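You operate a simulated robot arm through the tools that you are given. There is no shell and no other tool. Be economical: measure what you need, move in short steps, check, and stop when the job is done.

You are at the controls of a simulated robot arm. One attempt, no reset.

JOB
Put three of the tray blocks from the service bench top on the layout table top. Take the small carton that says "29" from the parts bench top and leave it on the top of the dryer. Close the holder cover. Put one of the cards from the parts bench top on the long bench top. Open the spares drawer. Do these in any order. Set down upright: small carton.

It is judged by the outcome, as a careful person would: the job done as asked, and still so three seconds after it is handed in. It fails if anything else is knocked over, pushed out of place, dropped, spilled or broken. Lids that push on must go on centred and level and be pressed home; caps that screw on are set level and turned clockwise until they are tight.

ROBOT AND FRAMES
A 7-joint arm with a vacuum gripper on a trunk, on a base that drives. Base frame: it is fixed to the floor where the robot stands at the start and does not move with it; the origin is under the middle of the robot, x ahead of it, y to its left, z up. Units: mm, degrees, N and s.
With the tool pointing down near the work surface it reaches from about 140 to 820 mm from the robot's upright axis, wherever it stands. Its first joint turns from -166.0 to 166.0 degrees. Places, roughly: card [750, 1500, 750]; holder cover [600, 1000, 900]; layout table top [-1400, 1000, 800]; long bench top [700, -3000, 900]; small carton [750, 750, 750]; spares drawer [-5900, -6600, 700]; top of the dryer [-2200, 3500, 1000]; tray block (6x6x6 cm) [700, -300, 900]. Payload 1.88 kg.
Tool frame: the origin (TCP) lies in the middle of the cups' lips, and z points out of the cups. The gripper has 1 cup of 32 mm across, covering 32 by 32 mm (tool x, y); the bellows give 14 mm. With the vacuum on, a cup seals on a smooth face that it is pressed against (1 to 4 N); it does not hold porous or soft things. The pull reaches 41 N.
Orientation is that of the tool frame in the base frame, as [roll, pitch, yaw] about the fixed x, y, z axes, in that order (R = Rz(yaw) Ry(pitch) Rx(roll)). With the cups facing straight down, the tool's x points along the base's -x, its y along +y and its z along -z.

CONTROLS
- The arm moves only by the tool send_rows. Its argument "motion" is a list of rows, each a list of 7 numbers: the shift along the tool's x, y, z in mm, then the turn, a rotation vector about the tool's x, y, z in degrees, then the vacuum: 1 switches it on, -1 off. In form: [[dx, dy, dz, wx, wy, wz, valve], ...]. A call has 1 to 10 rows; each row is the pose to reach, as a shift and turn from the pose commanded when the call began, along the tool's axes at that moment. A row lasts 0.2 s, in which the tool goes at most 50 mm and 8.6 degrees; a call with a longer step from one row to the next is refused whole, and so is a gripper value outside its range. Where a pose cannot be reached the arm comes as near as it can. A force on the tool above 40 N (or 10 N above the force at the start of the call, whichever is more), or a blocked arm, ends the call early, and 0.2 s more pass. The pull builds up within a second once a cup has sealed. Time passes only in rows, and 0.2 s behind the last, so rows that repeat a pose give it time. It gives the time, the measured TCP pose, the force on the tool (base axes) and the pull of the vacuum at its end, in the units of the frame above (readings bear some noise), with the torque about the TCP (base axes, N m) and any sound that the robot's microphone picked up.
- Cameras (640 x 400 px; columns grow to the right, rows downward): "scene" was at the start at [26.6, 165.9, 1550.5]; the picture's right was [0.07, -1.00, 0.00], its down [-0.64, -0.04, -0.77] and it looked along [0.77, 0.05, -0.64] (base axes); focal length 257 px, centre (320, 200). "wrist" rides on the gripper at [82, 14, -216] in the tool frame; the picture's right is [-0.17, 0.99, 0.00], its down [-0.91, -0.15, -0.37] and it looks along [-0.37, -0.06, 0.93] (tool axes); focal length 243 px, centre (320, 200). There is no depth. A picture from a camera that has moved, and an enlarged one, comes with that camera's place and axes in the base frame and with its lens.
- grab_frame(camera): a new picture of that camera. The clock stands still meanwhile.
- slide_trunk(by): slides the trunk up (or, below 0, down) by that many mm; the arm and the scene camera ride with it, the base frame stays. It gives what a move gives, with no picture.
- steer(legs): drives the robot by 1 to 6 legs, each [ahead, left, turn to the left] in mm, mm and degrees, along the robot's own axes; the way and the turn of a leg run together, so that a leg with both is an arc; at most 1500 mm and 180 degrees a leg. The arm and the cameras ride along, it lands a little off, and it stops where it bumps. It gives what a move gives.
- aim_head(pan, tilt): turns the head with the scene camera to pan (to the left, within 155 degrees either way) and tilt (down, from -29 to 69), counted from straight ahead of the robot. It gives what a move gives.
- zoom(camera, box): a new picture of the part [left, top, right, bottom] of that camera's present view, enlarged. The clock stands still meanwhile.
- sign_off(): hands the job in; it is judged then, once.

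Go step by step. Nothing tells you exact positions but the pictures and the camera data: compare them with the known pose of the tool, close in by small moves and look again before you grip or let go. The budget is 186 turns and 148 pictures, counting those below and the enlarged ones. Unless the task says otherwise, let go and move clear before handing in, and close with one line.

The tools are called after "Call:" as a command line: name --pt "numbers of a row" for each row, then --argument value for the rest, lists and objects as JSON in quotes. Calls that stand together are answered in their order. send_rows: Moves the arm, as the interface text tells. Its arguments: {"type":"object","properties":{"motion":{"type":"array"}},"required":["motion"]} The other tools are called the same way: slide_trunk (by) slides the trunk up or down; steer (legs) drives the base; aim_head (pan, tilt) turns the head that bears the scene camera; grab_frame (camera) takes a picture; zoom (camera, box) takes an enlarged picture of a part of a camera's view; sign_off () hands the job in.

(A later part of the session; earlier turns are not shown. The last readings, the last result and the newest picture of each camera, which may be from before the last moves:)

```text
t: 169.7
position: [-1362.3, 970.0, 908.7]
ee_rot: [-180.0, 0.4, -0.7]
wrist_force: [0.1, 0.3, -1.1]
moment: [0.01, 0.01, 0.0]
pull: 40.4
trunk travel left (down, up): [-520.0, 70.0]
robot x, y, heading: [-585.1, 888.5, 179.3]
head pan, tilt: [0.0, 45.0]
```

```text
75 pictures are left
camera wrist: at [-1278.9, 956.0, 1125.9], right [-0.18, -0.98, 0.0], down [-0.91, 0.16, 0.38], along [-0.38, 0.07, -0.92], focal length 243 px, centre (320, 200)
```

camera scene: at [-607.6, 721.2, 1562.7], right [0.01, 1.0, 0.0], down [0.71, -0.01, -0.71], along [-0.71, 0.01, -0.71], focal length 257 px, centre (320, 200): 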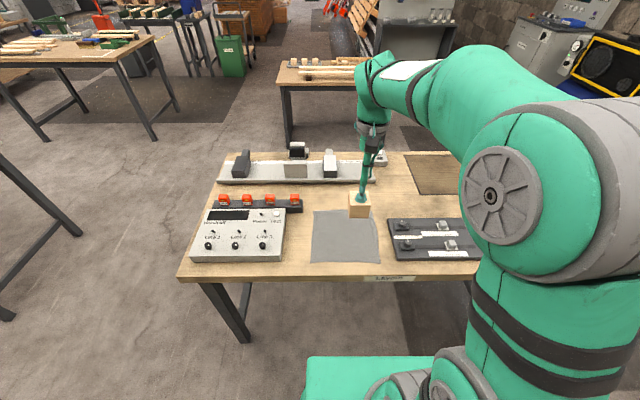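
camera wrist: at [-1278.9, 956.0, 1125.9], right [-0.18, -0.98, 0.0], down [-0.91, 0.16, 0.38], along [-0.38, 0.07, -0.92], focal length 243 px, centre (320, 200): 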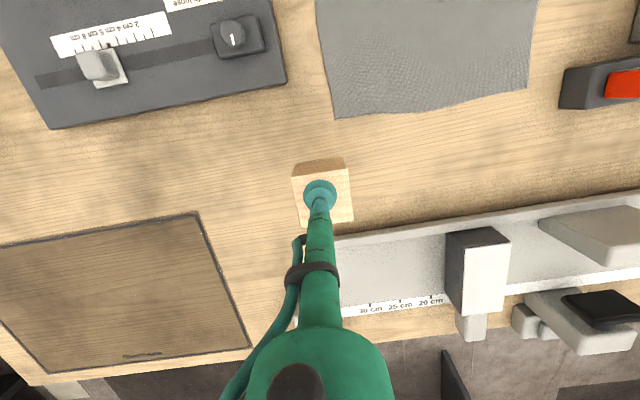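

Call:
send_rows --pt "0 0 20 0 0 0 1" --pt "0 0 30 0 0 0 1" --pt "0 0 35 0 0 0 1" --pt "0 0 38 0 0 0 1" --pt "0 0 41 0 0 0 1" --pt "0 0 43 0 0 0 1" --pt "0 0 45 0 0 0 1"

```text
t: 171.3
position: [-1361.2, 970.6, 865.7]
ee_rot: [180.0, 0.5, -0.7]
wrist_force: [1.6, 0.2, -0.6]
moment: [-0.04, -0.04, 0.01]
pull: 40.7
trunk travel left (down, up): [-520.0, 70.0]
robot x, y, heading: [-584.7, 890.8, 179.4]
head pan, tilt: [0.0, 45.0]
```

Call:
send_rows --pt "0 0 2 0 0 0 1" --pt "0 0 4 0 0 0 1" --pt "0 0 6 0 0 0 1" --pt "0 0 8 0 0 0 1"

Call:
zoom --camera "wrist" --box '[240, 140, 400, 240]'

```text
t: 172.3
position: [-1361.3, 969.4, 856.9]
ee_rot: [-179.9, 0.4, -0.7]
wrist_force: [0.9, -0.3, -1.2]
moment: [0.01, 0.01, 0.02]
pull: 40.5
trunk travel left (down, up): [-520.0, 70.0]
robot x, y, heading: [-586.6, 886.0, 179.4]
head pan, tilt: [0.0, 45.0]
```

```text
4.00 times, centred on (320, 190) of wrist
camera zoom: at [-1278.2, 955.5, 1073.5], right [-0.18, -0.98, 0.0], down [-0.91, 0.16, 0.38], along [-0.37, 0.07, -0.92], focal length 970 px, centre (320, 240)
```

zoom: 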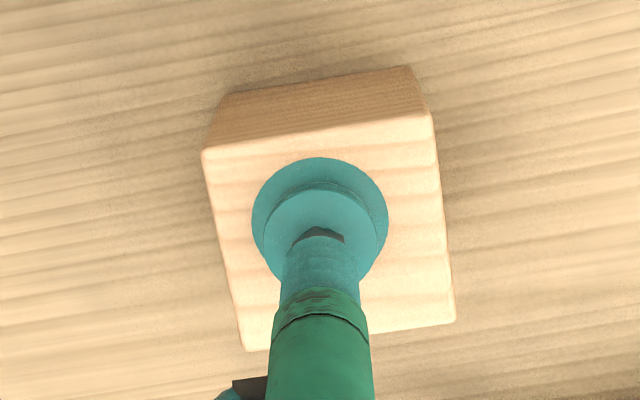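

Call:
send_rows --pt "0 0 2 0 0 0 1" --pt "0 0 4 0 0 0 1" --pt "0 0 6 0 0 0 1" --pt "0 0 8 0 0 0 1" --pt "0 0 10 0 0 0 1" --pt "0 0 12 0 0 0 1"

```text
t: 173.7
position: [-1362.4, 970.9, 850.5]
ee_rot: [-180.0, 0.8, -0.6]
wrist_force: [0.4, 1.0, 30.2]
moment: [-0.03, -0.13, 0.0]
pull: 40.9
trunk travel left (down, up): [-520.0, 70.0]
robot x, y, heading: [-585.0, 886.7, 179.5]
head pan, tilt: [0.0, 45.0]
```

Contact at z ≈ 852. Releasing.

Call:
send_rows --pt "0 0 -4 0 0 0 1" --pt "0 0 -4 0 0 0 -1" --pt "0 0 -4 0 0 0 -1" --pt "0 0 -4 0 0 0 -1" --pt "0 0 -4 0 0 0 -1" --pt "0 0 -10 0 0 0 -1" --pt "0 0 -40 0 0 0 -1" --pt "0 0 -85 0 0 0 -1"

Call:
zoom --camera "wrist" --box '[220, 120, 420, 245]'

```text
t: 175.5
position: [-1361.3, 970.3, 930.9]
ee_rot: [-179.9, 0.4, -0.7]
wrist_force: [1.0, 0.0, -0.2]
moment: [0.01, 0.03, 0.03]
pull: 0.0
trunk travel left (down, up): [-520.0, 70.0]
robot x, y, heading: [-585.6, 886.6, 179.0]
head pan, tilt: [0.0, 45.0]
```

```text
3.20 times, centred on (320, 182) of wrist
camera zoom: at [-1277.5, 955.3, 1146.6], right [-0.18, -0.98, 0.0], down [-0.91, 0.16, 0.38], along [-0.37, 0.07, -0.92], focal length 776 px, centre (320, 256)
```

zoom: 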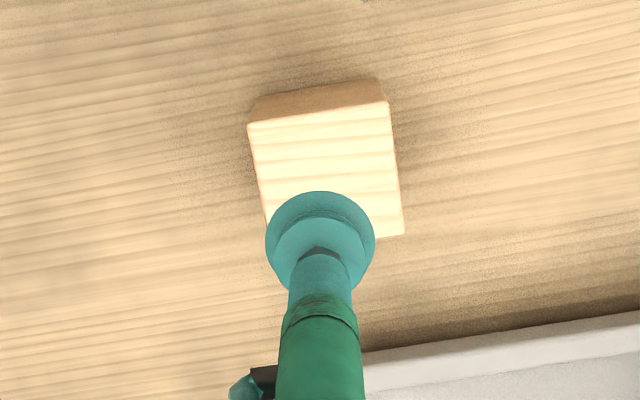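

Block 1 is placed. Retracting.

Call:
send_rows --pt "30 15 -20 0 0 0 -1" --pt "70 30 -35 0 0 0 -1" --pt "110 45 -50 0 0 0 -1" --pt "150 60 -70 0 0 0 -1" --pt "190 75 -90 0 0 0 -1" --pt "230 90 -110 0 0 0 -1" --pt "265 105 -130 0 0 0 -1" --pt "300 120 -140 0 0 0 -1"

```text
t: 177.3
position: [-1061.1, 845.9, 1069.5]
ee_rot: [-179.9, 0.4, -0.8]
wrist_force: [0.1, 0.3, -0.1]
moment: [0.0, 0.01, 0.02]
pull: 0.2
trunk travel left (down, up): [-520.0, 70.0]
robot x, y, heading: [-585.4, 886.8, 179.4]
head pan, tilt: [0.0, 45.0]
```

Call:
steer --legs '[[-220, 0, 0], [0, 0, -179.4], [0, -1270, 0], [300, 0, 0]]'

Call:
aim_head --pan 5 --tilt 45

Call:
grab_frame --camera "scene"

Call:
grab_frame --camera "wrist"

```text
t: 194.0
position: [385.7, -353.5, 1069.8]
ee_rot: [180.0, 0.4, 178.8]
wrist_force: [0.0, 0.5, 0.2]
moment: [0.03, 0.0, 0.0]
pull: 0.1
trunk travel left (down, up): [-520.0, 70.0]
robot x, y, heading: [-89.6, -391.7, -0.9]
head pan, tilt: [0.0, 45.0]
```

```text
t: 194.6
position: [385.8, -353.8, 1069.2]
ee_rot: [-180.0, 0.4, 178.9]
wrist_force: [0.2, -0.5, -0.1]
moment: [0.01, -0.01, -0.01]
pull: 0.0
trunk travel left (down, up): [-520.0, 70.0]
robot x, y, heading: [-94.0, -392.0, -1.4]
head pan, tilt: [5.0, 45.0]
```

```text
72 pictures are left
camera scene: at [-65.1, -225.3, 1562.7], right [0.07, -1.0, 0.0], down [-0.71, -0.05, -0.71], along [0.71, 0.05, -0.71], focal length 257 px, centre (320, 200)
```

scene: 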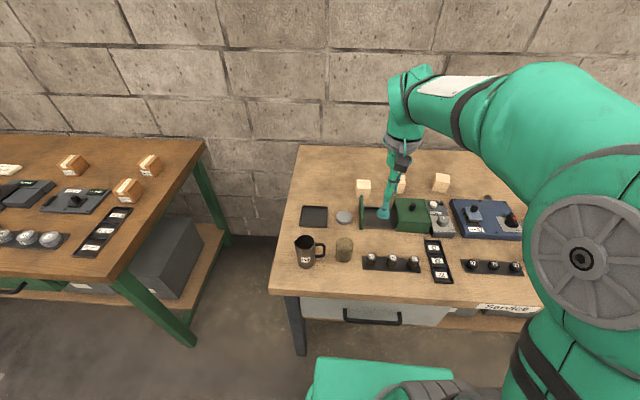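

```text
71 pictures are left
camera wrist: at [302.5, -338.4, 1284.9], right [0.18, 0.98, 0.0], down [0.91, -0.17, 0.38], along [0.37, -0.07, -0.92], focal length 243 px, centre (320, 200)
```

wrist: 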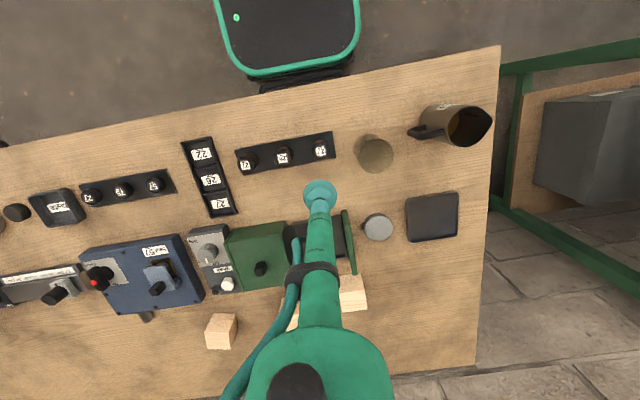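

Call:
zoom --camera "scene" --box '[345, 160, 465, 235]'

```text
5.33 times, centred on (405, 198) of scene
camera zoom: at [-65.1, -225.3, 1562.7], right [0.07, -1.0, 0.0], down [-0.71, -0.05, -0.71], along [0.71, 0.05, -0.71], focal length 1370 px, centre (-133, 213)
```

zoom: 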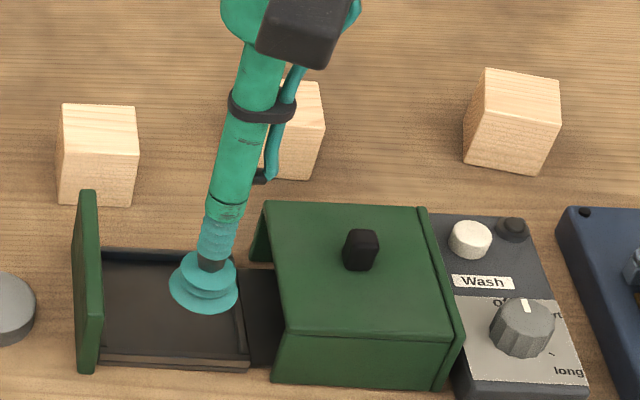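

Call:
steer --legs '[[35, 0, 1]]'

```text
t: 195.5
position: [419.8, -346.2, 1068.5]
ee_rot: [180.0, 0.3, 179.8]
wrist_force: [0.2, -0.3, 0.6]
moment: [0.02, -0.03, -0.01]
pull: 0.1
trunk travel left (down, up): [-520.0, 70.0]
robot x, y, heading: [-54.7, -393.5, -0.2]
head pan, tilt: [5.0, 45.0]
```

Call:
send_rows --pt "-47 1 5 0 0 0 -1" --pt "-94 2 10 0 0 0 -1" --pt "-141 3 15 0 0 0 -1" --pt "-188 4 20 0 0 0 -1" --pt "-235 4 25 0 0 0 -1" --pt "-275 4 45 0 0 0 -1" --pt "-280 4 90 0 0 0 -1" --pt "-280 4 135 0 0 0 -1" --pt "-280 4 135 0 0 0 -1"

Call:
zoom --camera "wrist" --box '[220, 120, 420, 245]'

```text
t: 197.5
position: [702.1, -341.9, 934.5]
ee_rot: [180.0, 0.5, 179.9]
wrist_force: [-0.6, -0.4, 0.2]
moment: [-0.05, 0.03, -0.01]
pull: 0.0
trunk travel left (down, up): [-520.0, 70.0]
robot x, y, heading: [-53.6, -391.6, -0.1]
head pan, tilt: [5.0, 45.0]
```

```text
3.20 times, centred on (320, 182) of wrist
camera zoom: at [617.3, -328.8, 1150.3], right [0.17, 0.99, 0.0], down [0.91, -0.16, 0.38], along [0.38, -0.06, -0.92], focal length 776 px, centre (320, 256)
```

zoom: 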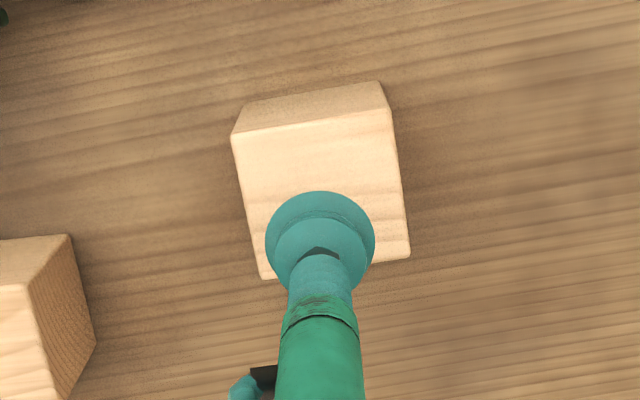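

Call:
send_rows --pt "4 0 20 0 0 0 1" --pt "4 0 32 0 0 0 1" --pt "4 0 36 0 0 0 1" --pt "4 0 39 0 0 0 1" --pt "4 0 41 0 0 0 1" --pt "4 0 41 0 0 0 1" --pt "4 0 41 0 0 0 1" --pt "4 0 41 0 0 0 1"

```text
t: 199.3
position: [697.9, -341.9, 894.6]
ee_rot: [-180.0, 0.4, 179.9]
wrist_force: [0.4, 0.3, 0.9]
moment: [-0.02, 0.04, -0.03]
pull: 41.1
trunk travel left (down, up): [-520.0, 70.0]
robot x, y, heading: [-58.2, -391.7, 0.0]
head pan, tilt: [5.0, 45.0]
```

Sealed. Lift and retract.

Call:
send_rows --pt "0 0 -20 0 0 0 1" --pt "0 0 -60 0 0 0 1" --pt "0 0 -105 0 0 0 1" --pt "0 0 -150 0 0 0 1" --pt "20 0 -180 0 0 0 1" --pt "65 0 -180 0 0 0 1" --pt "110 0 -180 0 0 0 1" --pt "155 0 -180 0 0 0 1" --pt "200 0 -180 0 0 0 1" --pt "245 0 -180 0 0 0 1"

```text
t: 201.5
position: [448.5, -341.4, 1074.2]
ee_rot: [180.0, 0.4, 179.9]
wrist_force: [-0.5, 0.2, -1.3]
moment: [0.02, 0.01, 0.04]
pull: 40.8
trunk travel left (down, up): [-520.0, 70.0]
robot x, y, heading: [-57.2, -392.4, -0.1]
head pan, tilt: [5.0, 45.0]
```

Call:
steer --legs '[[-305, 0, 0], [0, 1280, 0], [0, 0, 180], [220, 0, 0]]'

Call:
grab_frame --camera "wrist"

```text
t: 218.2
position: [-1085.0, 856.3, 1073.6]
ee_rot: [179.9, 0.3, -1.4]
wrist_force: [0.4, 0.2, -0.3]
moment: [0.01, 0.03, 0.01]
pull: 40.4
trunk travel left (down, up): [-520.0, 70.0]
robot x, y, heading: [-576.8, 895.9, 178.6]
head pan, tilt: [5.0, 45.0]
```

```text
68 pictures are left
camera wrist: at [-1002.5, 840.7, 1289.5], right [-0.19, -0.98, 0.0], down [-0.91, 0.17, 0.38], along [-0.37, 0.07, -0.93], focal length 243 px, centre (320, 200)
```

wrist: 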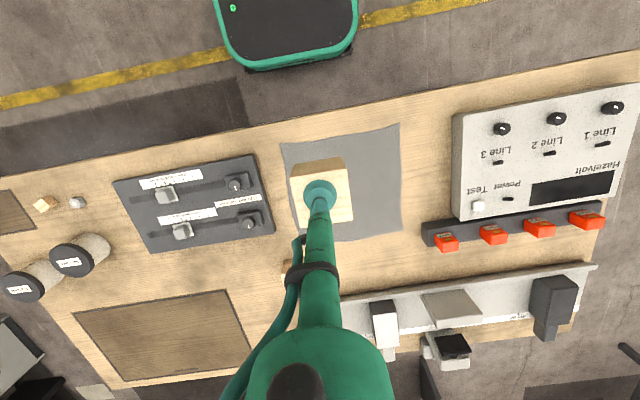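

Call:
send_rows --pt "-45 -1 8 0 0 0 1" --pt "-90 -2 20 0 0 0 1" --pt "-130 -3 38 0 0 0 1" --pt "-170 -4 56 0 0 0 1" --pt "-210 -5 75 0 0 0 1" --pt "-250 -6 95 0 0 0 1" --pt "-275 -7 130 0 0 0 1" --pt "-275 -7 165 0 0 0 1" --pt "-275 -7 185 0 0 0 1" --pt "-275 -7 185 0 0 0 1"

Call:
grab_frame --camera "wrist"

```text
t: 220.4
position: [-1360.9, 869.1, 888.8]
ee_rot: [-180.0, 0.3, -1.2]
wrist_force: [-0.8, 0.4, -0.9]
moment: [0.01, 0.0, 0.03]
pull: 40.7
trunk travel left (down, up): [-520.0, 70.0]
robot x, y, heading: [-575.4, 895.0, 178.8]
head pan, tilt: [5.0, 45.0]
```

```text
67 pictures are left
camera wrist: at [-1278.7, 853.6, 1105.9], right [-0.19, -0.98, 0.0], down [-0.91, 0.17, 0.38], along [-0.37, 0.07, -0.93], focal length 243 px, centre (320, 200)
```

wrist: 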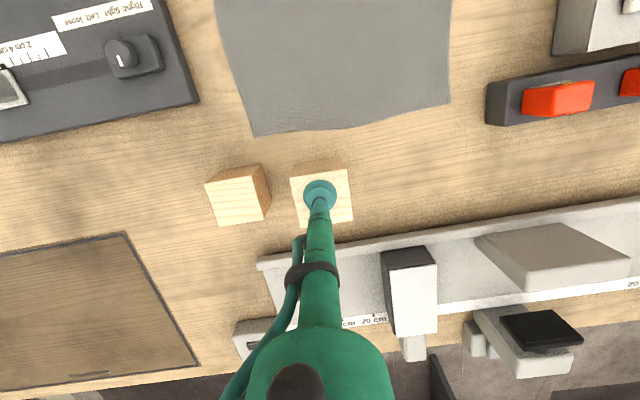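

Call:
send_rows --pt "0 0 18 0 0 0 1" --pt "0 0 28 0 0 0 1" --pt "0 0 33 0 0 0 1" --pt "0 0 36 0 0 0 1" --pt "0 0 38 0 0 0 1" --pt "0 0 38 0 0 0 1"

```text
t: 221.8
position: [-1362.2, 869.8, 854.8]
ee_rot: [-180.0, 0.6, -1.3]
wrist_force: [-0.6, -1.9, 11.4]
moment: [0.02, -0.21, -0.06]
pull: 40.9
trunk travel left (down, up): [-520.0, 70.0]
robot x, y, heading: [-579.1, 896.4, 178.9]
head pan, tilt: [5.0, 45.0]
```

Contact. Release and lift.

Call:
send_rows --pt "0 0 0 0 0 0 -1" --pt "0 0 0 0 0 0 -1" --pt "0 0 0 0 0 0 -1" --pt "0 0 -1 0 0 0 -1" --pt "0 0 -6 0 0 0 -1" --pt "0 0 -40 0 0 0 -1" --pt "0 0 -85 0 0 0 -1"

Call:
send_rows --pt "40 0 -20 0 0 0 -1" --pt "80 0 -35 0 0 0 -1" --pt "120 0 -50 0 0 0 -1" --pt "160 0 -70 0 0 0 -1" --pt "200 0 -90 0 0 0 -1" --pt "240 0 -110 0 0 0 -1" --pt "280 0 -130 0 0 0 -1" --pt "310 0 -130 0 0 0 -1"

Call:
grab_frame --camera "wrist"

```text
t: 223.4
position: [-1360.9, 868.6, 936.2]
ee_rot: [179.9, 0.3, -1.3]
wrist_force: [-0.9, -0.8, -0.4]
moment: [0.02, 0.0, -0.04]
pull: 0.1
trunk travel left (down, up): [-520.0, 70.0]
robot x, y, heading: [-576.8, 898.0, 178.8]
head pan, tilt: [5.0, 45.0]
```

```text
t: 225.2
position: [-1049.5, 860.9, 1064.9]
ee_rot: [-180.0, 0.4, -1.2]
wrist_force: [0.1, 0.2, 0.3]
moment: [-0.02, -0.01, -0.05]
pull: 0.0
trunk travel left (down, up): [-520.0, 70.0]
robot x, y, heading: [-578.1, 897.1, 178.5]
head pan, tilt: [5.0, 45.0]
```

```text
66 pictures are left
camera wrist: at [-966.3, 845.5, 1281.2], right [-0.19, -0.98, 0.0], down [-0.91, 0.17, 0.38], along [-0.37, 0.07, -0.92], focal length 243 px, centre (320, 200)
```

wrist: 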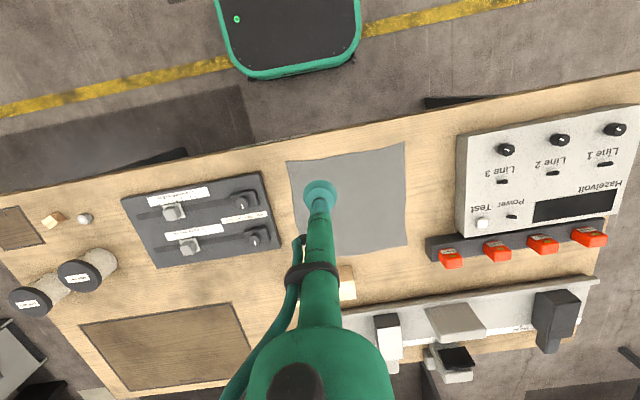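

Block 2 is placed. Going back for block B, near (715, -490).

Call:
steer --legs '[[-225, 0, 0], [0, 0, -178.7], [0, -1430, 0], [290, 0, 0]]'

Call:
zoom --camera "scene" --box '[330, 145, 450, 220]'

```text
t: 242.7
position: [389.5, -520.4, 1065.1]
ee_rot: [-179.8, 0.2, 179.4]
wrist_force: [0.5, 0.2, -0.9]
moment: [-0.01, -0.05, 0.0]
pull: 0.1
trunk travel left (down, up): [-520.0, 70.0]
robot x, y, heading: [-80.5, -562.0, -0.9]
head pan, tilt: [5.0, 45.0]
```

```text
5.33 times, centred on (390, 182) of scene
camera zoom: at [-56.9, -392.8, 1562.7], right [0.08, -1.0, 0.0], down [-0.71, -0.05, -0.71], along [0.71, 0.05, -0.71], focal length 1370 px, centre (-53, 293)
```

zoom: 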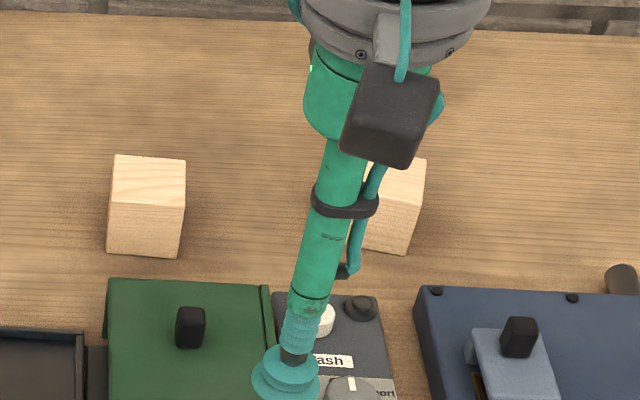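

Call:
steer --legs '[[28, 30, 0.9]]'

```text
t: 243.6
position: [417.3, -481.5, 1064.6]
ee_rot: [-180.0, 0.2, -179.8]
wrist_force: [-0.2, 0.5, -0.6]
moment: [-0.01, -0.01, 0.03]
pull: 0.0
trunk travel left (down, up): [-520.0, 70.0]
robot x, y, heading: [-48.8, -528.5, 0.2]
head pan, tilt: [5.0, 45.0]
```

Call:
send_rows --pt "-47 0 5 0 0 0 -1" --pt "-94 0 10 0 0 0 -1" --pt "-141 0 15 0 0 0 -1" --pt "-188 0 20 0 0 0 -1" --pt "-235 -1 25 0 0 0 -1" --pt "-280 -1 40 0 0 0 -1" --pt "-314 -1 70 0 0 0 -1" --pt "-316 -1 110 0 0 0 -1" --pt "-316 -1 130 0 0 0 -1" --pt "-316 -1 130 0 0 0 -1"

Call:
zoom --camera "wrist" --box '[220, 120, 420, 245]'

```text
t: 245.8
position: [734.6, -481.8, 935.1]
ee_rot: [-180.0, 0.3, -179.9]
wrist_force: [0.6, -1.0, 0.2]
moment: [0.01, -0.02, -0.03]
pull: 0.1
trunk travel left (down, up): [-520.0, 70.0]
robot x, y, heading: [-53.9, -528.0, 0.3]
head pan, tilt: [5.0, 45.0]
```

```text
3.20 times, centred on (320, 182) of wrist
camera zoom: at [650.9, -467.4, 1152.2], right [0.16, 0.99, 0.0], down [0.91, -0.15, 0.38], along [0.37, -0.06, -0.93], focal length 776 px, centre (320, 256)
```

zoom: 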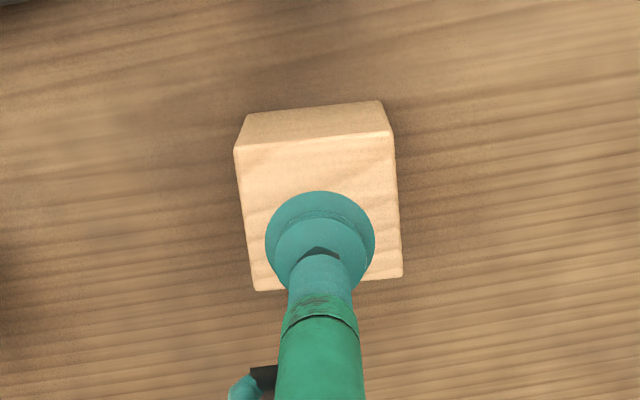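

Call:
send_rows --pt "0 0 20 0 0 0 1" --pt "0 0 32 0 0 0 1" --pt "0 0 36 0 0 0 1" --pt "0 0 39 0 0 0 1" --pt "0 0 41 0 0 0 1" --pt "0 0 41 0 0 0 1" --pt "0 0 41 0 0 0 1" --pt "0 0 41 0 0 0 1"

```text
t: 247.6
position: [733.9, -480.0, 895.4]
ee_rot: [180.0, 0.3, -179.9]
wrist_force: [-0.8, -0.5, 0.1]
moment: [0.03, 0.0, -0.03]
pull: 40.5
trunk travel left (down, up): [-520.0, 70.0]
robot x, y, heading: [-54.1, -532.9, 0.1]
head pan, tilt: [5.0, 45.0]
```

Call:
send_rows --pt "0 0 -20 0 0 0 1" --pt "0 0 -60 0 0 0 1" --pt "0 0 -100 0 0 0 1" --pt "10 0 -140 0 0 0 1" --pt "40 0 -170 0 0 0 1" --pt "85 0 -180 0 0 0 1" --pt "130 0 -180 0 0 0 1" --pt "175 0 -180 0 0 0 1" --pt "220 0 -180 0 0 0 1" --pt "265 0 -180 0 0 0 1"

```text
t: 249.8
position: [467.8, -482.8, 1074.5]
ee_rot: [-180.0, 0.4, -179.9]
wrist_force: [-0.4, -0.1, -0.1]
moment: [0.03, 0.04, 0.0]
pull: 40.8
trunk travel left (down, up): [-520.0, 70.0]
robot x, y, heading: [-56.7, -529.2, 0.3]
head pan, tilt: [5.0, 45.0]
```

Call:
steer --legs '[[-305, 0, 0], [0, 1370, 0], [0, 0, 179.5], [215, 0, 0]]'

Call:
grab_frame --camera "wrist"

```text
t: 266.9
position: [-1107.5, 779.1, 1074.1]
ee_rot: [180.0, 0.3, 1.0]
wrist_force: [0.2, -0.2, -1.2]
moment: [-0.03, -0.01, 0.0]
pull: 41.3
trunk travel left (down, up): [-520.0, 70.0]
robot x, y, heading: [-586.1, 830.1, -178.8]
head pan, tilt: [5.0, 45.0]
```

```text
63 pictures are left
camera wrist: at [-1025.6, 766.2, 1290.5], right [-0.15, -0.99, 0.0], down [-0.92, 0.14, 0.38], along [-0.38, 0.06, -0.93], focal length 243 px, centre (320, 200)
```

wrist: 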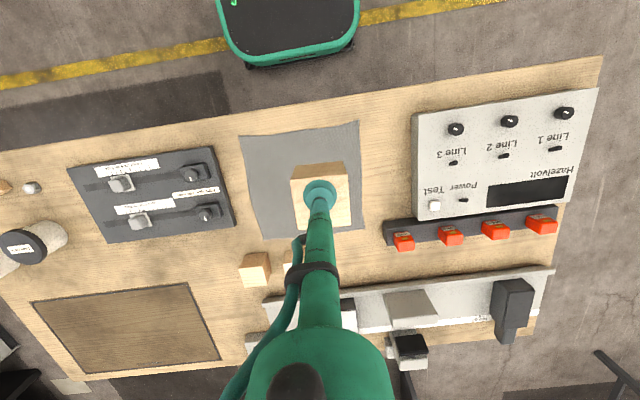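

Call:
send_rows --pt "-42 1 8 0 0 0 1" --pt "-84 2 20 0 0 0 1" --pt "-125 3 38 0 0 0 1" --pt "-165 4 56 0 0 0 1" --pt "-205 5 75 0 0 0 1" --pt "-240 6 100 0 0 0 1" --pt "-250 7 140 0 0 0 1" --pt "-250 7 170 0 0 0 1" --pt "-250 7 185 0 0 0 1" --pt "-250 7 185 0 0 0 1"

Call:
grab_frame --camera "wrist"

```text
t: 269.1
position: [-1359.1, 767.5, 890.8]
ee_rot: [179.9, 0.4, 1.1]
wrist_force: [-0.1, -1.3, -1.0]
moment: [-0.03, 0.0, 0.02]
pull: 40.8
trunk travel left (down, up): [-520.0, 70.0]
robot x, y, heading: [-585.1, 829.5, -178.9]
head pan, tilt: [5.0, 45.0]
```

```text
62 pictures are left
camera wrist: at [-1276.0, 754.7, 1107.1], right [-0.15, -0.99, 0.0], down [-0.91, 0.14, 0.38], along [-0.38, 0.06, -0.93], focal length 243 px, centre (320, 200)
```

wrist: 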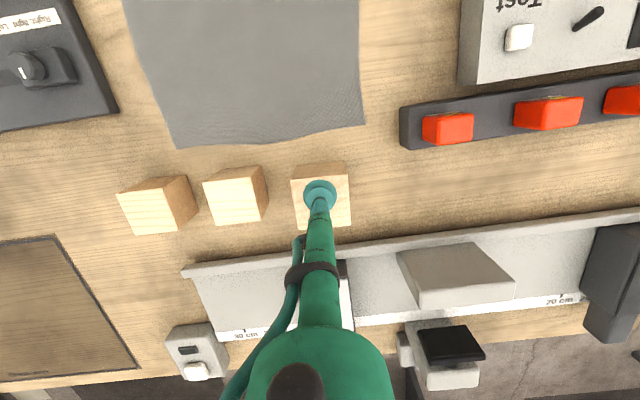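

Call:
send_rows --pt "0 0 18 0 0 0 1" --pt "0 0 28 0 0 0 1" --pt "0 0 34 0 0 0 1" --pt "0 0 37 0 0 0 1" --pt "0 0 39 0 0 0 1" --pt "0 0 40 0 0 0 1"

```text
t: 270.5
position: [-1359.2, 766.2, 854.1]
ee_rot: [-180.0, 0.6, 1.0]
wrist_force: [1.4, 0.7, 18.2]
moment: [0.01, -0.15, -0.06]
pull: 40.2
trunk travel left (down, up): [-520.0, 70.0]
robot x, y, heading: [-588.6, 830.2, -178.9]
head pan, tilt: [5.0, 45.0]
```

Call:
send_rows --pt "0 0 -1 0 0 0 -1" --pt "0 0 -1 0 0 0 -1" --pt "0 0 -1 0 0 0 -1" --pt "0 0 -2 0 0 0 -1" --pt "0 0 -6 0 0 0 -1" --pt "0 0 -40 0 0 0 -1" --pt "0 0 -85 0 0 0 -1"

Call:
send_rows --pt "40 0 -20 0 0 0 -1" --pt "80 0 -35 0 0 0 -1" --pt "120 0 -50 0 0 0 -1" --pt "160 0 -70 0 0 0 -1" --pt "200 0 -90 0 0 0 -1" --pt "240 0 -110 0 0 0 -1" --pt "280 0 -130 0 0 0 -1" --pt "310 0 -130 0 0 0 -1"

Call:
grab_frame --camera "wrist"

Call:
aim_head --pan -60 --tilt 25

Call:
grab_frame --camera "scene"

```text
t: 272.1
position: [-1360.1, 766.9, 934.3]
ee_rot: [180.0, 0.3, 1.0]
wrist_force: [-0.9, 1.1, 0.0]
moment: [0.0, -0.02, 0.01]
pull: 0.0
trunk travel left (down, up): [-520.0, 70.0]
robot x, y, heading: [-588.8, 833.0, -179.2]
head pan, tilt: [5.0, 45.0]
```

```text
t: 273.9
position: [-1049.3, 770.6, 1064.4]
ee_rot: [180.0, 0.3, 1.0]
wrist_force: [0.1, 0.4, -0.3]
moment: [0.01, 0.0, 0.01]
pull: 0.1
trunk travel left (down, up): [-520.0, 70.0]
robot x, y, heading: [-587.5, 830.1, -179.0]
head pan, tilt: [5.0, 45.0]
```

```text
61 pictures are left
camera wrist: at [-965.8, 759.2, 1280.6], right [-0.15, -0.99, 0.0], down [-0.91, 0.14, 0.38], along [-0.38, 0.06, -0.93], focal length 243 px, centre (320, 200)
```

wrist: 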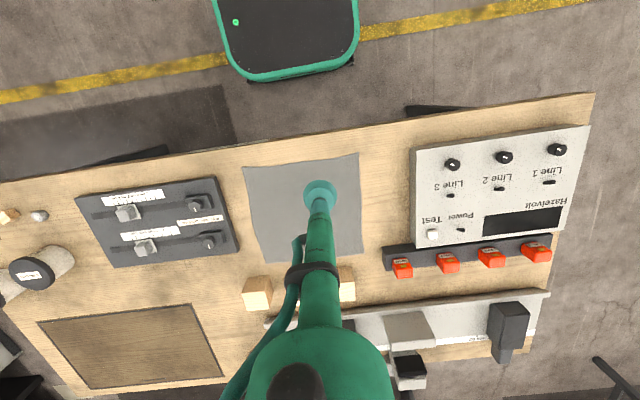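

```text
t: 275.2
position: [-1049.2, 770.9, 1063.4]
ee_rot: [-180.0, 0.2, 1.0]
wrist_force: [0.4, -0.1, -1.1]
moment: [0.0, -0.02, 0.0]
pull: 0.1
trunk travel left (down, up): [-520.0, 70.0]
robot x, y, heading: [-588.2, 832.8, -179.0]
head pan, tilt: [-60.0, 25.0]
```

```text
60 pictures are left
camera scene: at [-571.1, 744.7, 1593.2], right [0.86, 0.52, 0.0], down [0.22, -0.36, -0.91], along [-0.47, 0.78, -0.42], focal length 257 px, centre (320, 200)
```

scene: 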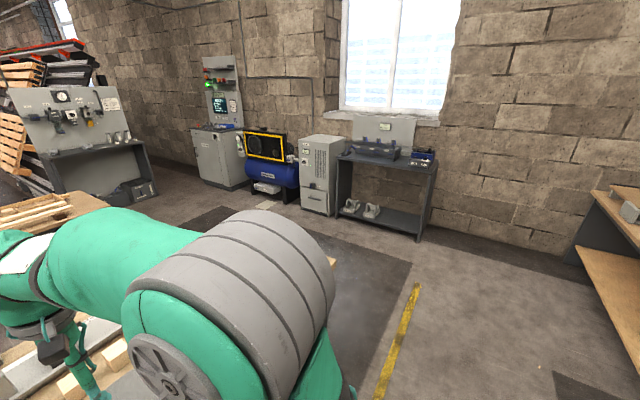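

All three blocks are on the layout table. The dryer is probably the vented grey cabinet next to the compressor; zooming to confirm.

Call:
zoom --camera "scene" --box '[240, 100, 400, 200]'

```text
4.00 times, centred on (320, 150) of scene
camera zoom: at [-571.1, 744.7, 1593.2], right [0.86, 0.52, 0.0], down [0.22, -0.36, -0.91], along [-0.47, 0.78, -0.42], focal length 1027 px, centre (320, 400)
```

zoom: 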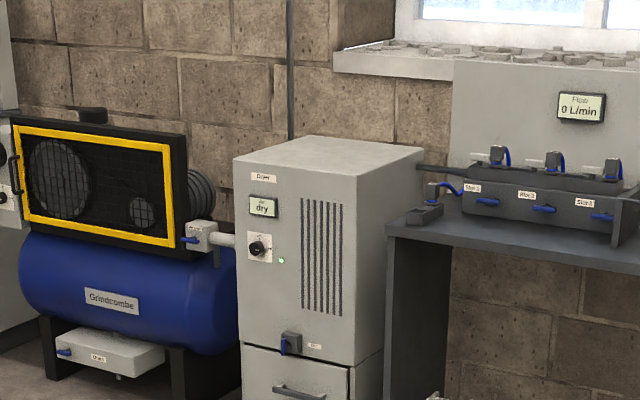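

Confirmed as the dryer. Now off to fetch the "29" carton from the parts bench.

Call:
steer --legs '[[-230, 0, 0], [0, 0, 179], [0, -250, 0], [325, 0, 0]]'

Call:
aim_head --pan 5 --tilt 45

Call:
grab_frame --camera "scene"

Call:
grab_frame --camera "wrist"

```text
t: 287.4
position: [425.3, 614.2, 1063.9]
ee_rot: [180.0, 0.3, 178.2]
wrist_force: [0.1, 0.0, -0.7]
moment: [-0.03, 0.0, 0.02]
pull: 0.1
trunk travel left (down, up): [-520.0, 70.0]
robot x, y, heading: [-37.4, 576.1, -1.8]
head pan, tilt: [-60.0, 25.0]
```

```text
t: 288.8
position: [424.3, 613.0, 1064.5]
ee_rot: [180.0, 0.3, 178.2]
wrist_force: [0.1, -0.7, 0.4]
moment: [-0.01, 0.01, -0.01]
pull: 0.0
trunk travel left (down, up): [-520.0, 70.0]
robot x, y, heading: [-41.4, 575.5, -1.5]
head pan, tilt: [5.0, 45.0]
```

```text
58 pictures are left
camera scene: at [-12.1, 741.2, 1562.7], right [0.06, -1.0, 0.0], down [-0.71, -0.04, -0.71], along [0.71, 0.04, -0.71], focal length 257 px, centre (320, 200)
```

scene: 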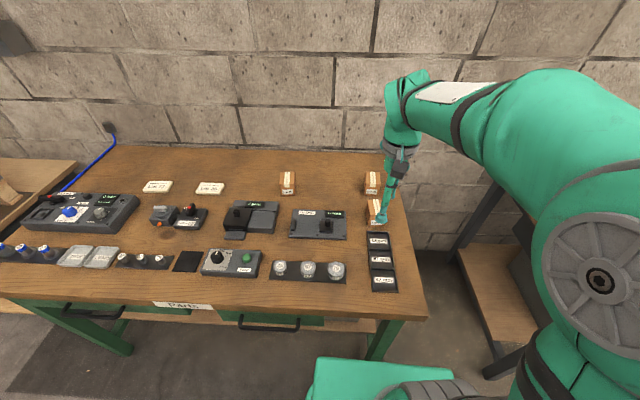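

```text
57 pictures are left
camera wrist: at [342.0, 629.3, 1280.3], right [0.2, 0.98, 0.0], down [0.91, -0.18, 0.38], along [0.37, -0.07, -0.93], focal length 243 px, centre (320, 200)
```

wrist: 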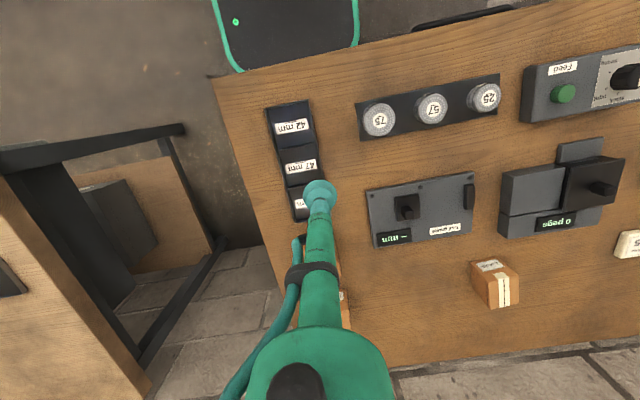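

Call:
zoom --camera "scene" --box '[335, 160, 415, 210]'

```text
8.00 times, centred on (375, 185) of scene
camera zoom: at [-12.1, 741.2, 1562.7], right [0.06, -1.0, 0.0], down [-0.71, -0.04, -0.71], along [0.71, 0.04, -0.71], focal length 2055 px, centre (-120, 320)
```

zoom: 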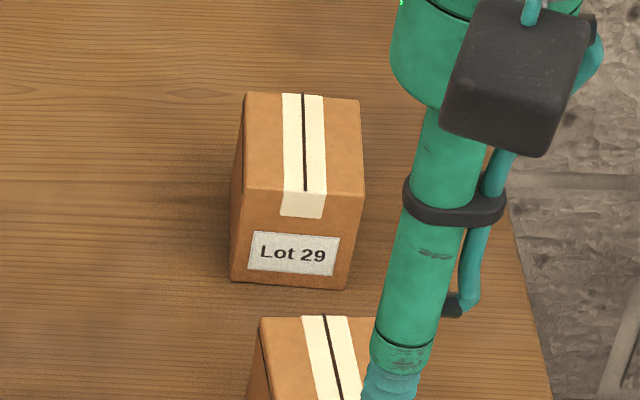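

Call:
steer --legs '[[28, 0, 1.6]]'

```text
t: 289.6
position: [450.9, 625.1, 1064.6]
ee_rot: [179.9, 0.3, 179.9]
wrist_force: [0.2, 0.1, -0.3]
moment: [0.0, 0.02, -0.03]
pull: 0.1
trunk travel left (down, up): [-520.0, 70.0]
robot x, y, heading: [-9.7, 572.4, -0.4]
head pan, tilt: [5.0, 45.0]
```

Call:
send_rows --pt "-45 -10 5 0 0 0 -1" --pt "-90 -20 10 0 0 0 -1" --pt "-135 -30 15 0 0 0 -1" --pt "-180 -40 20 0 0 0 -1" --pt "-225 -46 30 0 0 0 -1" --pt "-268 -46 45 0 0 0 -1" --pt "-310 -46 65 0 0 0 -1" --pt "-328 -46 100 0 0 0 -1" --pt "-328 -46 114 0 0 0 -1" --pt "-328 -46 114 0 0 0 -1"

Call:
zoom --camera "wrist" --box '[220, 120, 420, 245]'

Call:
zoom --camera "scene" --box '[335, 160, 415, 210]'

```text
t: 291.8
position: [778.7, 578.9, 950.8]
ee_rot: [180.0, 0.2, 179.8]
wrist_force: [-0.6, 0.0, 0.2]
moment: [-0.04, 0.02, 0.05]
pull: 0.0
trunk travel left (down, up): [-520.0, 70.0]
robot x, y, heading: [-10.9, 572.6, -0.3]
head pan, tilt: [5.0, 45.0]
```

```text
3.20 times, centred on (320, 182) of wrist
camera zoom: at [696.0, 592.5, 1167.0], right [0.17, 0.99, 0.0], down [0.91, -0.16, 0.38], along [0.37, -0.06, -0.93], focal length 776 px, centre (320, 256)
```

zoom: 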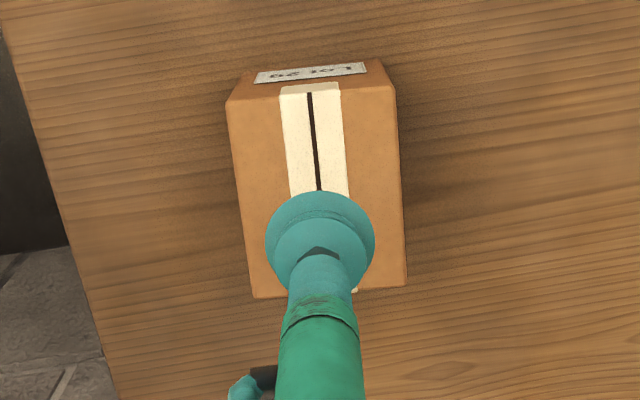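

```text
8.00 times, centred on (375, 185) of scene
camera zoom: at [11.1, 741.4, 1562.7], right [0.08, -1.0, 0.0], down [-0.7, -0.06, -0.71], along [0.7, 0.06, -0.71], focal length 2055 px, centre (-120, 320)
```

zoom: 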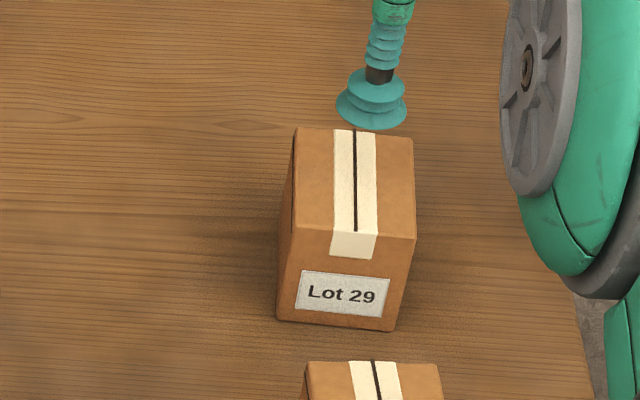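

Call:
send_rows --pt "3 0 25 0 0 0 1" --pt "3 0 35 0 0 0 1" --pt "3 0 40 0 0 0 1" --pt "3 0 43 0 0 0 1" --pt "3 0 46 0 0 0 1" --pt "3 0 46 0 0 0 1" --pt "3 0 46 0 0 0 1" --pt "3 0 46 0 0 0 1"

```text
t: 293.6
position: [777.5, 578.1, 905.1]
ee_rot: [-179.9, 0.3, 179.8]
wrist_force: [0.6, -0.1, -0.1]
moment: [-0.02, 0.07, 0.01]
pull: 41.1
trunk travel left (down, up): [-520.0, 70.0]
robot x, y, heading: [-11.3, 573.8, -0.1]
head pan, tilt: [5.0, 45.0]
```

Sealed. Lift and retract.

Call:
send_rows --pt "0 0 -20 0 0 0 1" --pt "0 0 -60 0 0 0 1" --pt "10 0 -100 0 0 0 1" --pt "40 0 -130 0 0 0 1" --pt "80 0 -150 0 0 0 1" --pt "120 0 -165 0 0 0 1" --pt "165 0 -175 0 0 0 1" --pt "210 0 -175 0 0 0 1" --pt "255 0 -175 0 0 0 1" --pt "300 0 -175 0 0 0 1"

```text
t: 295.8
position: [475.4, 578.4, 1079.9]
ee_rot: [-179.9, 0.3, 179.8]
wrist_force: [1.6, -0.6, -3.6]
moment: [-0.01, 0.05, -0.02]
pull: 40.6
trunk travel left (down, up): [-520.0, 70.0]
robot x, y, heading: [-11.2, 578.1, -0.2]
head pan, tilt: [5.0, 45.0]
```

Call:
steer --legs '[[-340, 0, 0], [0, 1450, 0], [0, 0, 90], [230, 0, 0], [0, 1500, 0]]'

Call:
aim_head --pan 15 --tilt 30

Call:
grab_frame --camera "scene"

```text
t: 317.0
position: [-1815.7, 2752.9, 1079.4]
ee_rot: [179.9, 0.2, -90.8]
wrist_force: [-1.3, -0.3, -3.7]
moment: [0.02, 0.03, 0.04]
pull: 40.9
trunk travel left (down, up): [-520.0, 70.0]
robot x, y, heading: [-1818.1, 2264.2, 89.3]
head pan, tilt: [5.0, 45.0]
```

```text
t: 317.8
position: [-1816.3, 2752.7, 1080.1]
ee_rot: [180.0, 0.3, -90.8]
wrist_force: [-0.5, 0.2, -2.8]
moment: [-0.03, 0.0, 0.01]
pull: 41.0
trunk travel left (down, up): [-520.0, 70.0]
robot x, y, heading: [-1816.5, 2262.2, 89.2]
head pan, tilt: [15.0, 30.0]
```

```text
53 pictures are left
camera scene: at [-2002.3, 2290.3, 1585.2], right [0.97, 0.25, 0.0], down [0.12, -0.49, -0.87], along [-0.21, 0.84, -0.5], focal length 257 px, centre (320, 200)
```

scene: 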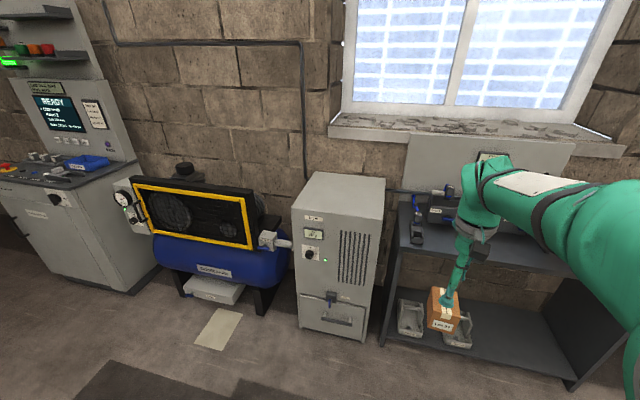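

The dryer top spans about x -2430..-1990 and y 3360..3850, at z≈880. I'll line up in front of it.

Call:
steer --legs '[[0, 375, 0.8], [500, 0, 0]]'

Call:
aim_head --pan 10 --tilt 45

Call:
grab_frame --camera "scene"

Call:
grab_frame --camera "wrist"

```text
t: 322.7
position: [-2203.1, 3252.1, 1079.0]
ee_rot: [-180.0, 0.3, -89.7]
wrist_force: [-0.4, 0.3, -2.9]
moment: [-0.01, -0.02, -0.01]
pull: 41.5
trunk travel left (down, up): [-520.0, 70.0]
robot x, y, heading: [-2196.9, 2764.2, 90.3]
head pan, tilt: [15.0, 30.0]
```

```text
t: 323.4
position: [-2203.9, 3252.6, 1079.7]
ee_rot: [-180.0, 0.3, -89.8]
wrist_force: [0.2, 0.0, -3.4]
moment: [-0.01, -0.02, 0.02]
pull: 40.5
trunk travel left (down, up): [-520.0, 70.0]
robot x, y, heading: [-2194.4, 2761.2, 89.8]
head pan, tilt: [10.0, 45.0]
```

```text
52 pictures are left
camera scene: at [-2371.8, 2779.8, 1562.7], right [0.98, 0.18, 0.0], down [0.13, -0.7, -0.71], along [-0.13, 0.7, -0.71], focal length 257 px, centre (320, 200)
```

scene: 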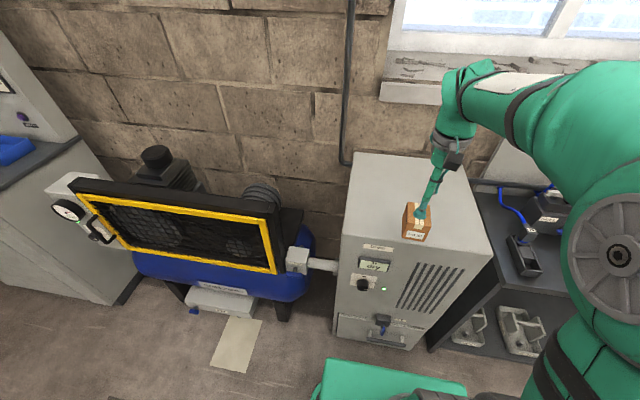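

```text
51 pictures are left
camera wrist: at [-2216.4, 3169.0, 1295.9], right [-0.99, 0.16, 0.0], down [0.15, 0.91, 0.38], along [0.06, 0.37, -0.93], focal length 243 px, centre (320, 200)
```

wrist: 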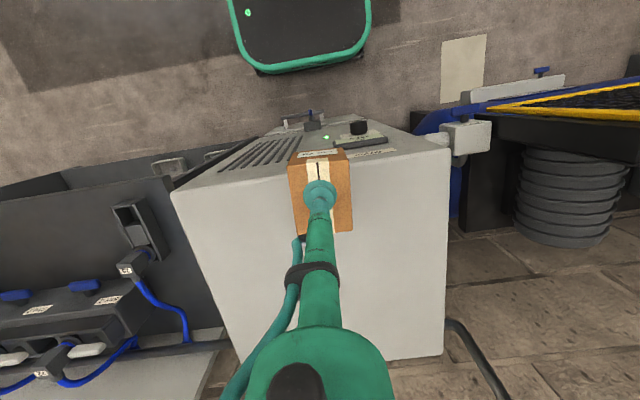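

The dryer top is at z≈955 with its front edge at y≈3258. I'll set the carton down about 140 mm in from the front edge, starting with a hover.

Call:
send_rows --pt "-45 0 0 0 0 0 1" --pt "-90 0 0 0 0 0 1" --pt "-135 0 0 0 0 0 1" --pt "-150 0 15 0 0 0 1" --pt "-150 0 30 0 0 0 1" --pt "-150 0 40 0 0 0 1"

Call:
zoom --camera "scene" --box '[320, 130, 520, 255]'

Call:
grab_frame --camera "wrist"

```text
t: 324.9
position: [-2203.2, 3402.9, 1039.6]
ee_rot: [-179.9, 0.2, -89.9]
wrist_force: [0.0, 0.7, -2.7]
moment: [-0.04, -0.01, -0.07]
pull: 40.3
trunk travel left (down, up): [-520.0, 70.0]
robot x, y, heading: [-2193.7, 2765.5, 90.2]
head pan, tilt: [10.0, 45.0]
```

```text
3.20 times, centred on (420, 192) of scene
camera zoom: at [-2371.7, 2779.8, 1562.7], right [0.98, 0.18, 0.0], down [0.13, -0.7, -0.71], along [-0.13, 0.7, -0.71], focal length 822 px, centre (0, 224)
```

zoom: 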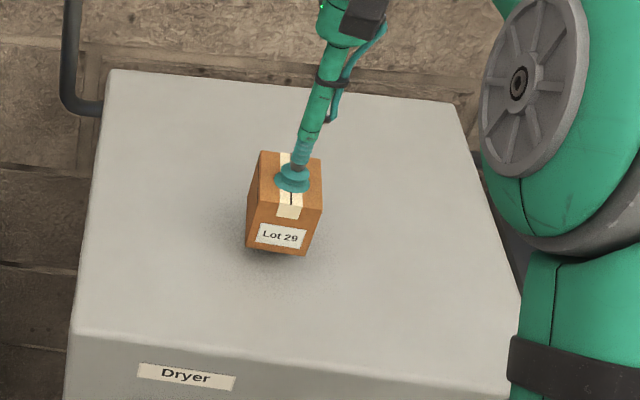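

```text
49 pictures are left
camera wrist: at [-2216.7, 3319.5, 1256.6], right [-0.99, 0.16, 0.0], down [0.15, 0.91, 0.38], along [0.06, 0.37, -0.93], focal length 243 px, centre (320, 200)
```

wrist: 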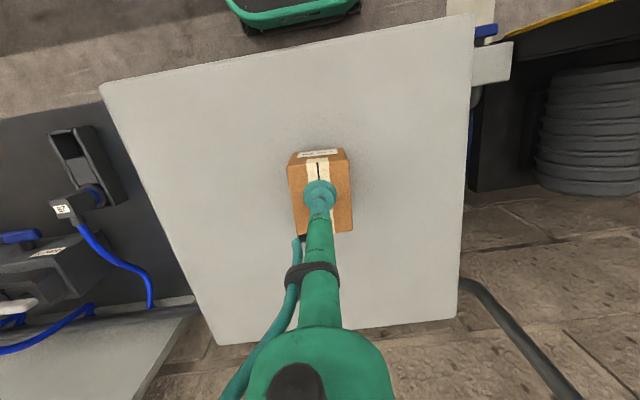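

Well inside the top. Lowering slowly.

Call:
send_rows --pt "0 0 8 0 0 0 1" --pt "0 0 13 0 0 0 1" --pt "0 0 16 0 0 0 1" --pt "0 0 19 0 0 0 1" --pt "0 0 22 0 0 0 1" --pt "0 0 24 0 0 0 1"

```text
t: 326.2
position: [-2203.7, 3402.5, 1015.8]
ee_rot: [179.9, 0.1, -89.8]
wrist_force: [0.0, 0.0, -3.2]
moment: [-0.02, 0.0, 0.0]
pull: 40.4
trunk travel left (down, up): [-520.0, 70.0]
robot x, y, heading: [-2197.5, 2763.0, 90.3]
head pan, tilt: [10.0, 45.0]
```

Call:
send_rows --pt "0 0 2 0 0 0 1" --pt "0 0 4 0 0 0 1" --pt "0 0 6 0 0 0 1" --pt "0 0 8 0 0 0 1" --pt "0 0 10 0 0 0 1"

Call:
zoom --camera "scene" --box '[380, 170, 440, 207]'

```text
t: 327.4
position: [-2204.2, 3402.4, 1009.8]
ee_rot: [-180.0, 0.6, -89.8]
wrist_force: [-2.2, 3.8, 31.1]
moment: [-0.23, -0.01, -0.12]
pull: 40.4
trunk travel left (down, up): [-520.0, 70.0]
robot x, y, heading: [-2192.2, 2766.1, 90.2]
head pan, tilt: [10.0, 45.0]
```

```text
10.67 times, centred on (410, 188) of scene
camera zoom: at [-2371.9, 2777.8, 1562.9], right [0.98, 0.18, 0.0], down [0.13, -0.69, -0.71], along [-0.13, 0.7, -0.71], focal length 2740 px, centre (-640, 323)
```

zoom: 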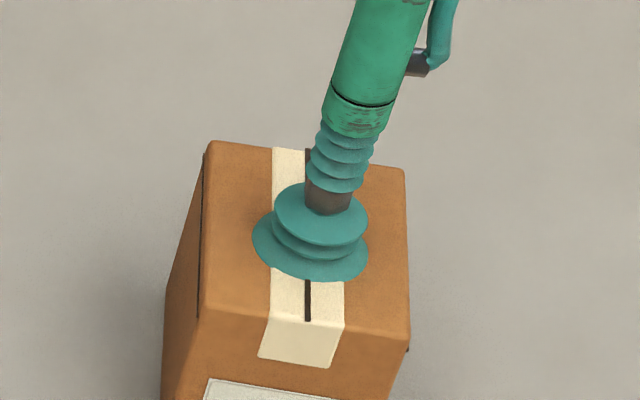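

Contact. I'll ease off, release and lift.

Call:
send_rows --pt "0 0 -4 0 0 0 1" --pt "0 0 -4 0 0 0 -1" --pt "0 0 -4 0 0 0 -1" --pt "0 0 -4 0 0 0 -1" --pt "0 0 -5 0 0 0 -1" --pt "0 0 -10 0 0 0 -1" --pt "0 0 -40 0 0 0 -1" --pt "0 0 -80 0 0 0 -1"

Call:
zoom --camera "scene" --box '[320, 130, 520, 255]'

```text
t: 329.2
position: [-2204.7, 3402.0, 1086.3]
ee_rot: [180.0, 0.3, -89.8]
wrist_force: [-0.7, -0.1, 0.2]
moment: [-0.02, -0.01, -0.03]
pull: 0.1
trunk travel left (down, up): [-520.0, 70.0]
robot x, y, heading: [-2196.1, 2764.8, 89.9]
head pan, tilt: [10.0, 45.0]
```

```text
3.20 times, centred on (420, 192) of scene
camera zoom: at [-2371.7, 2779.8, 1562.6], right [0.98, 0.18, 0.0], down [0.13, -0.7, -0.71], along [-0.13, 0.7, -0.71], focal length 822 px, centre (0, 224)
```

zoom: 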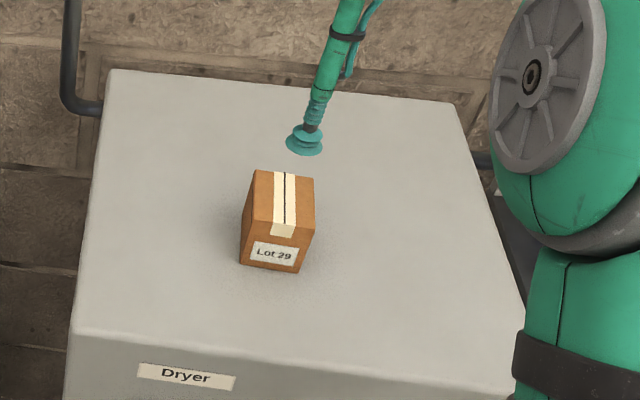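

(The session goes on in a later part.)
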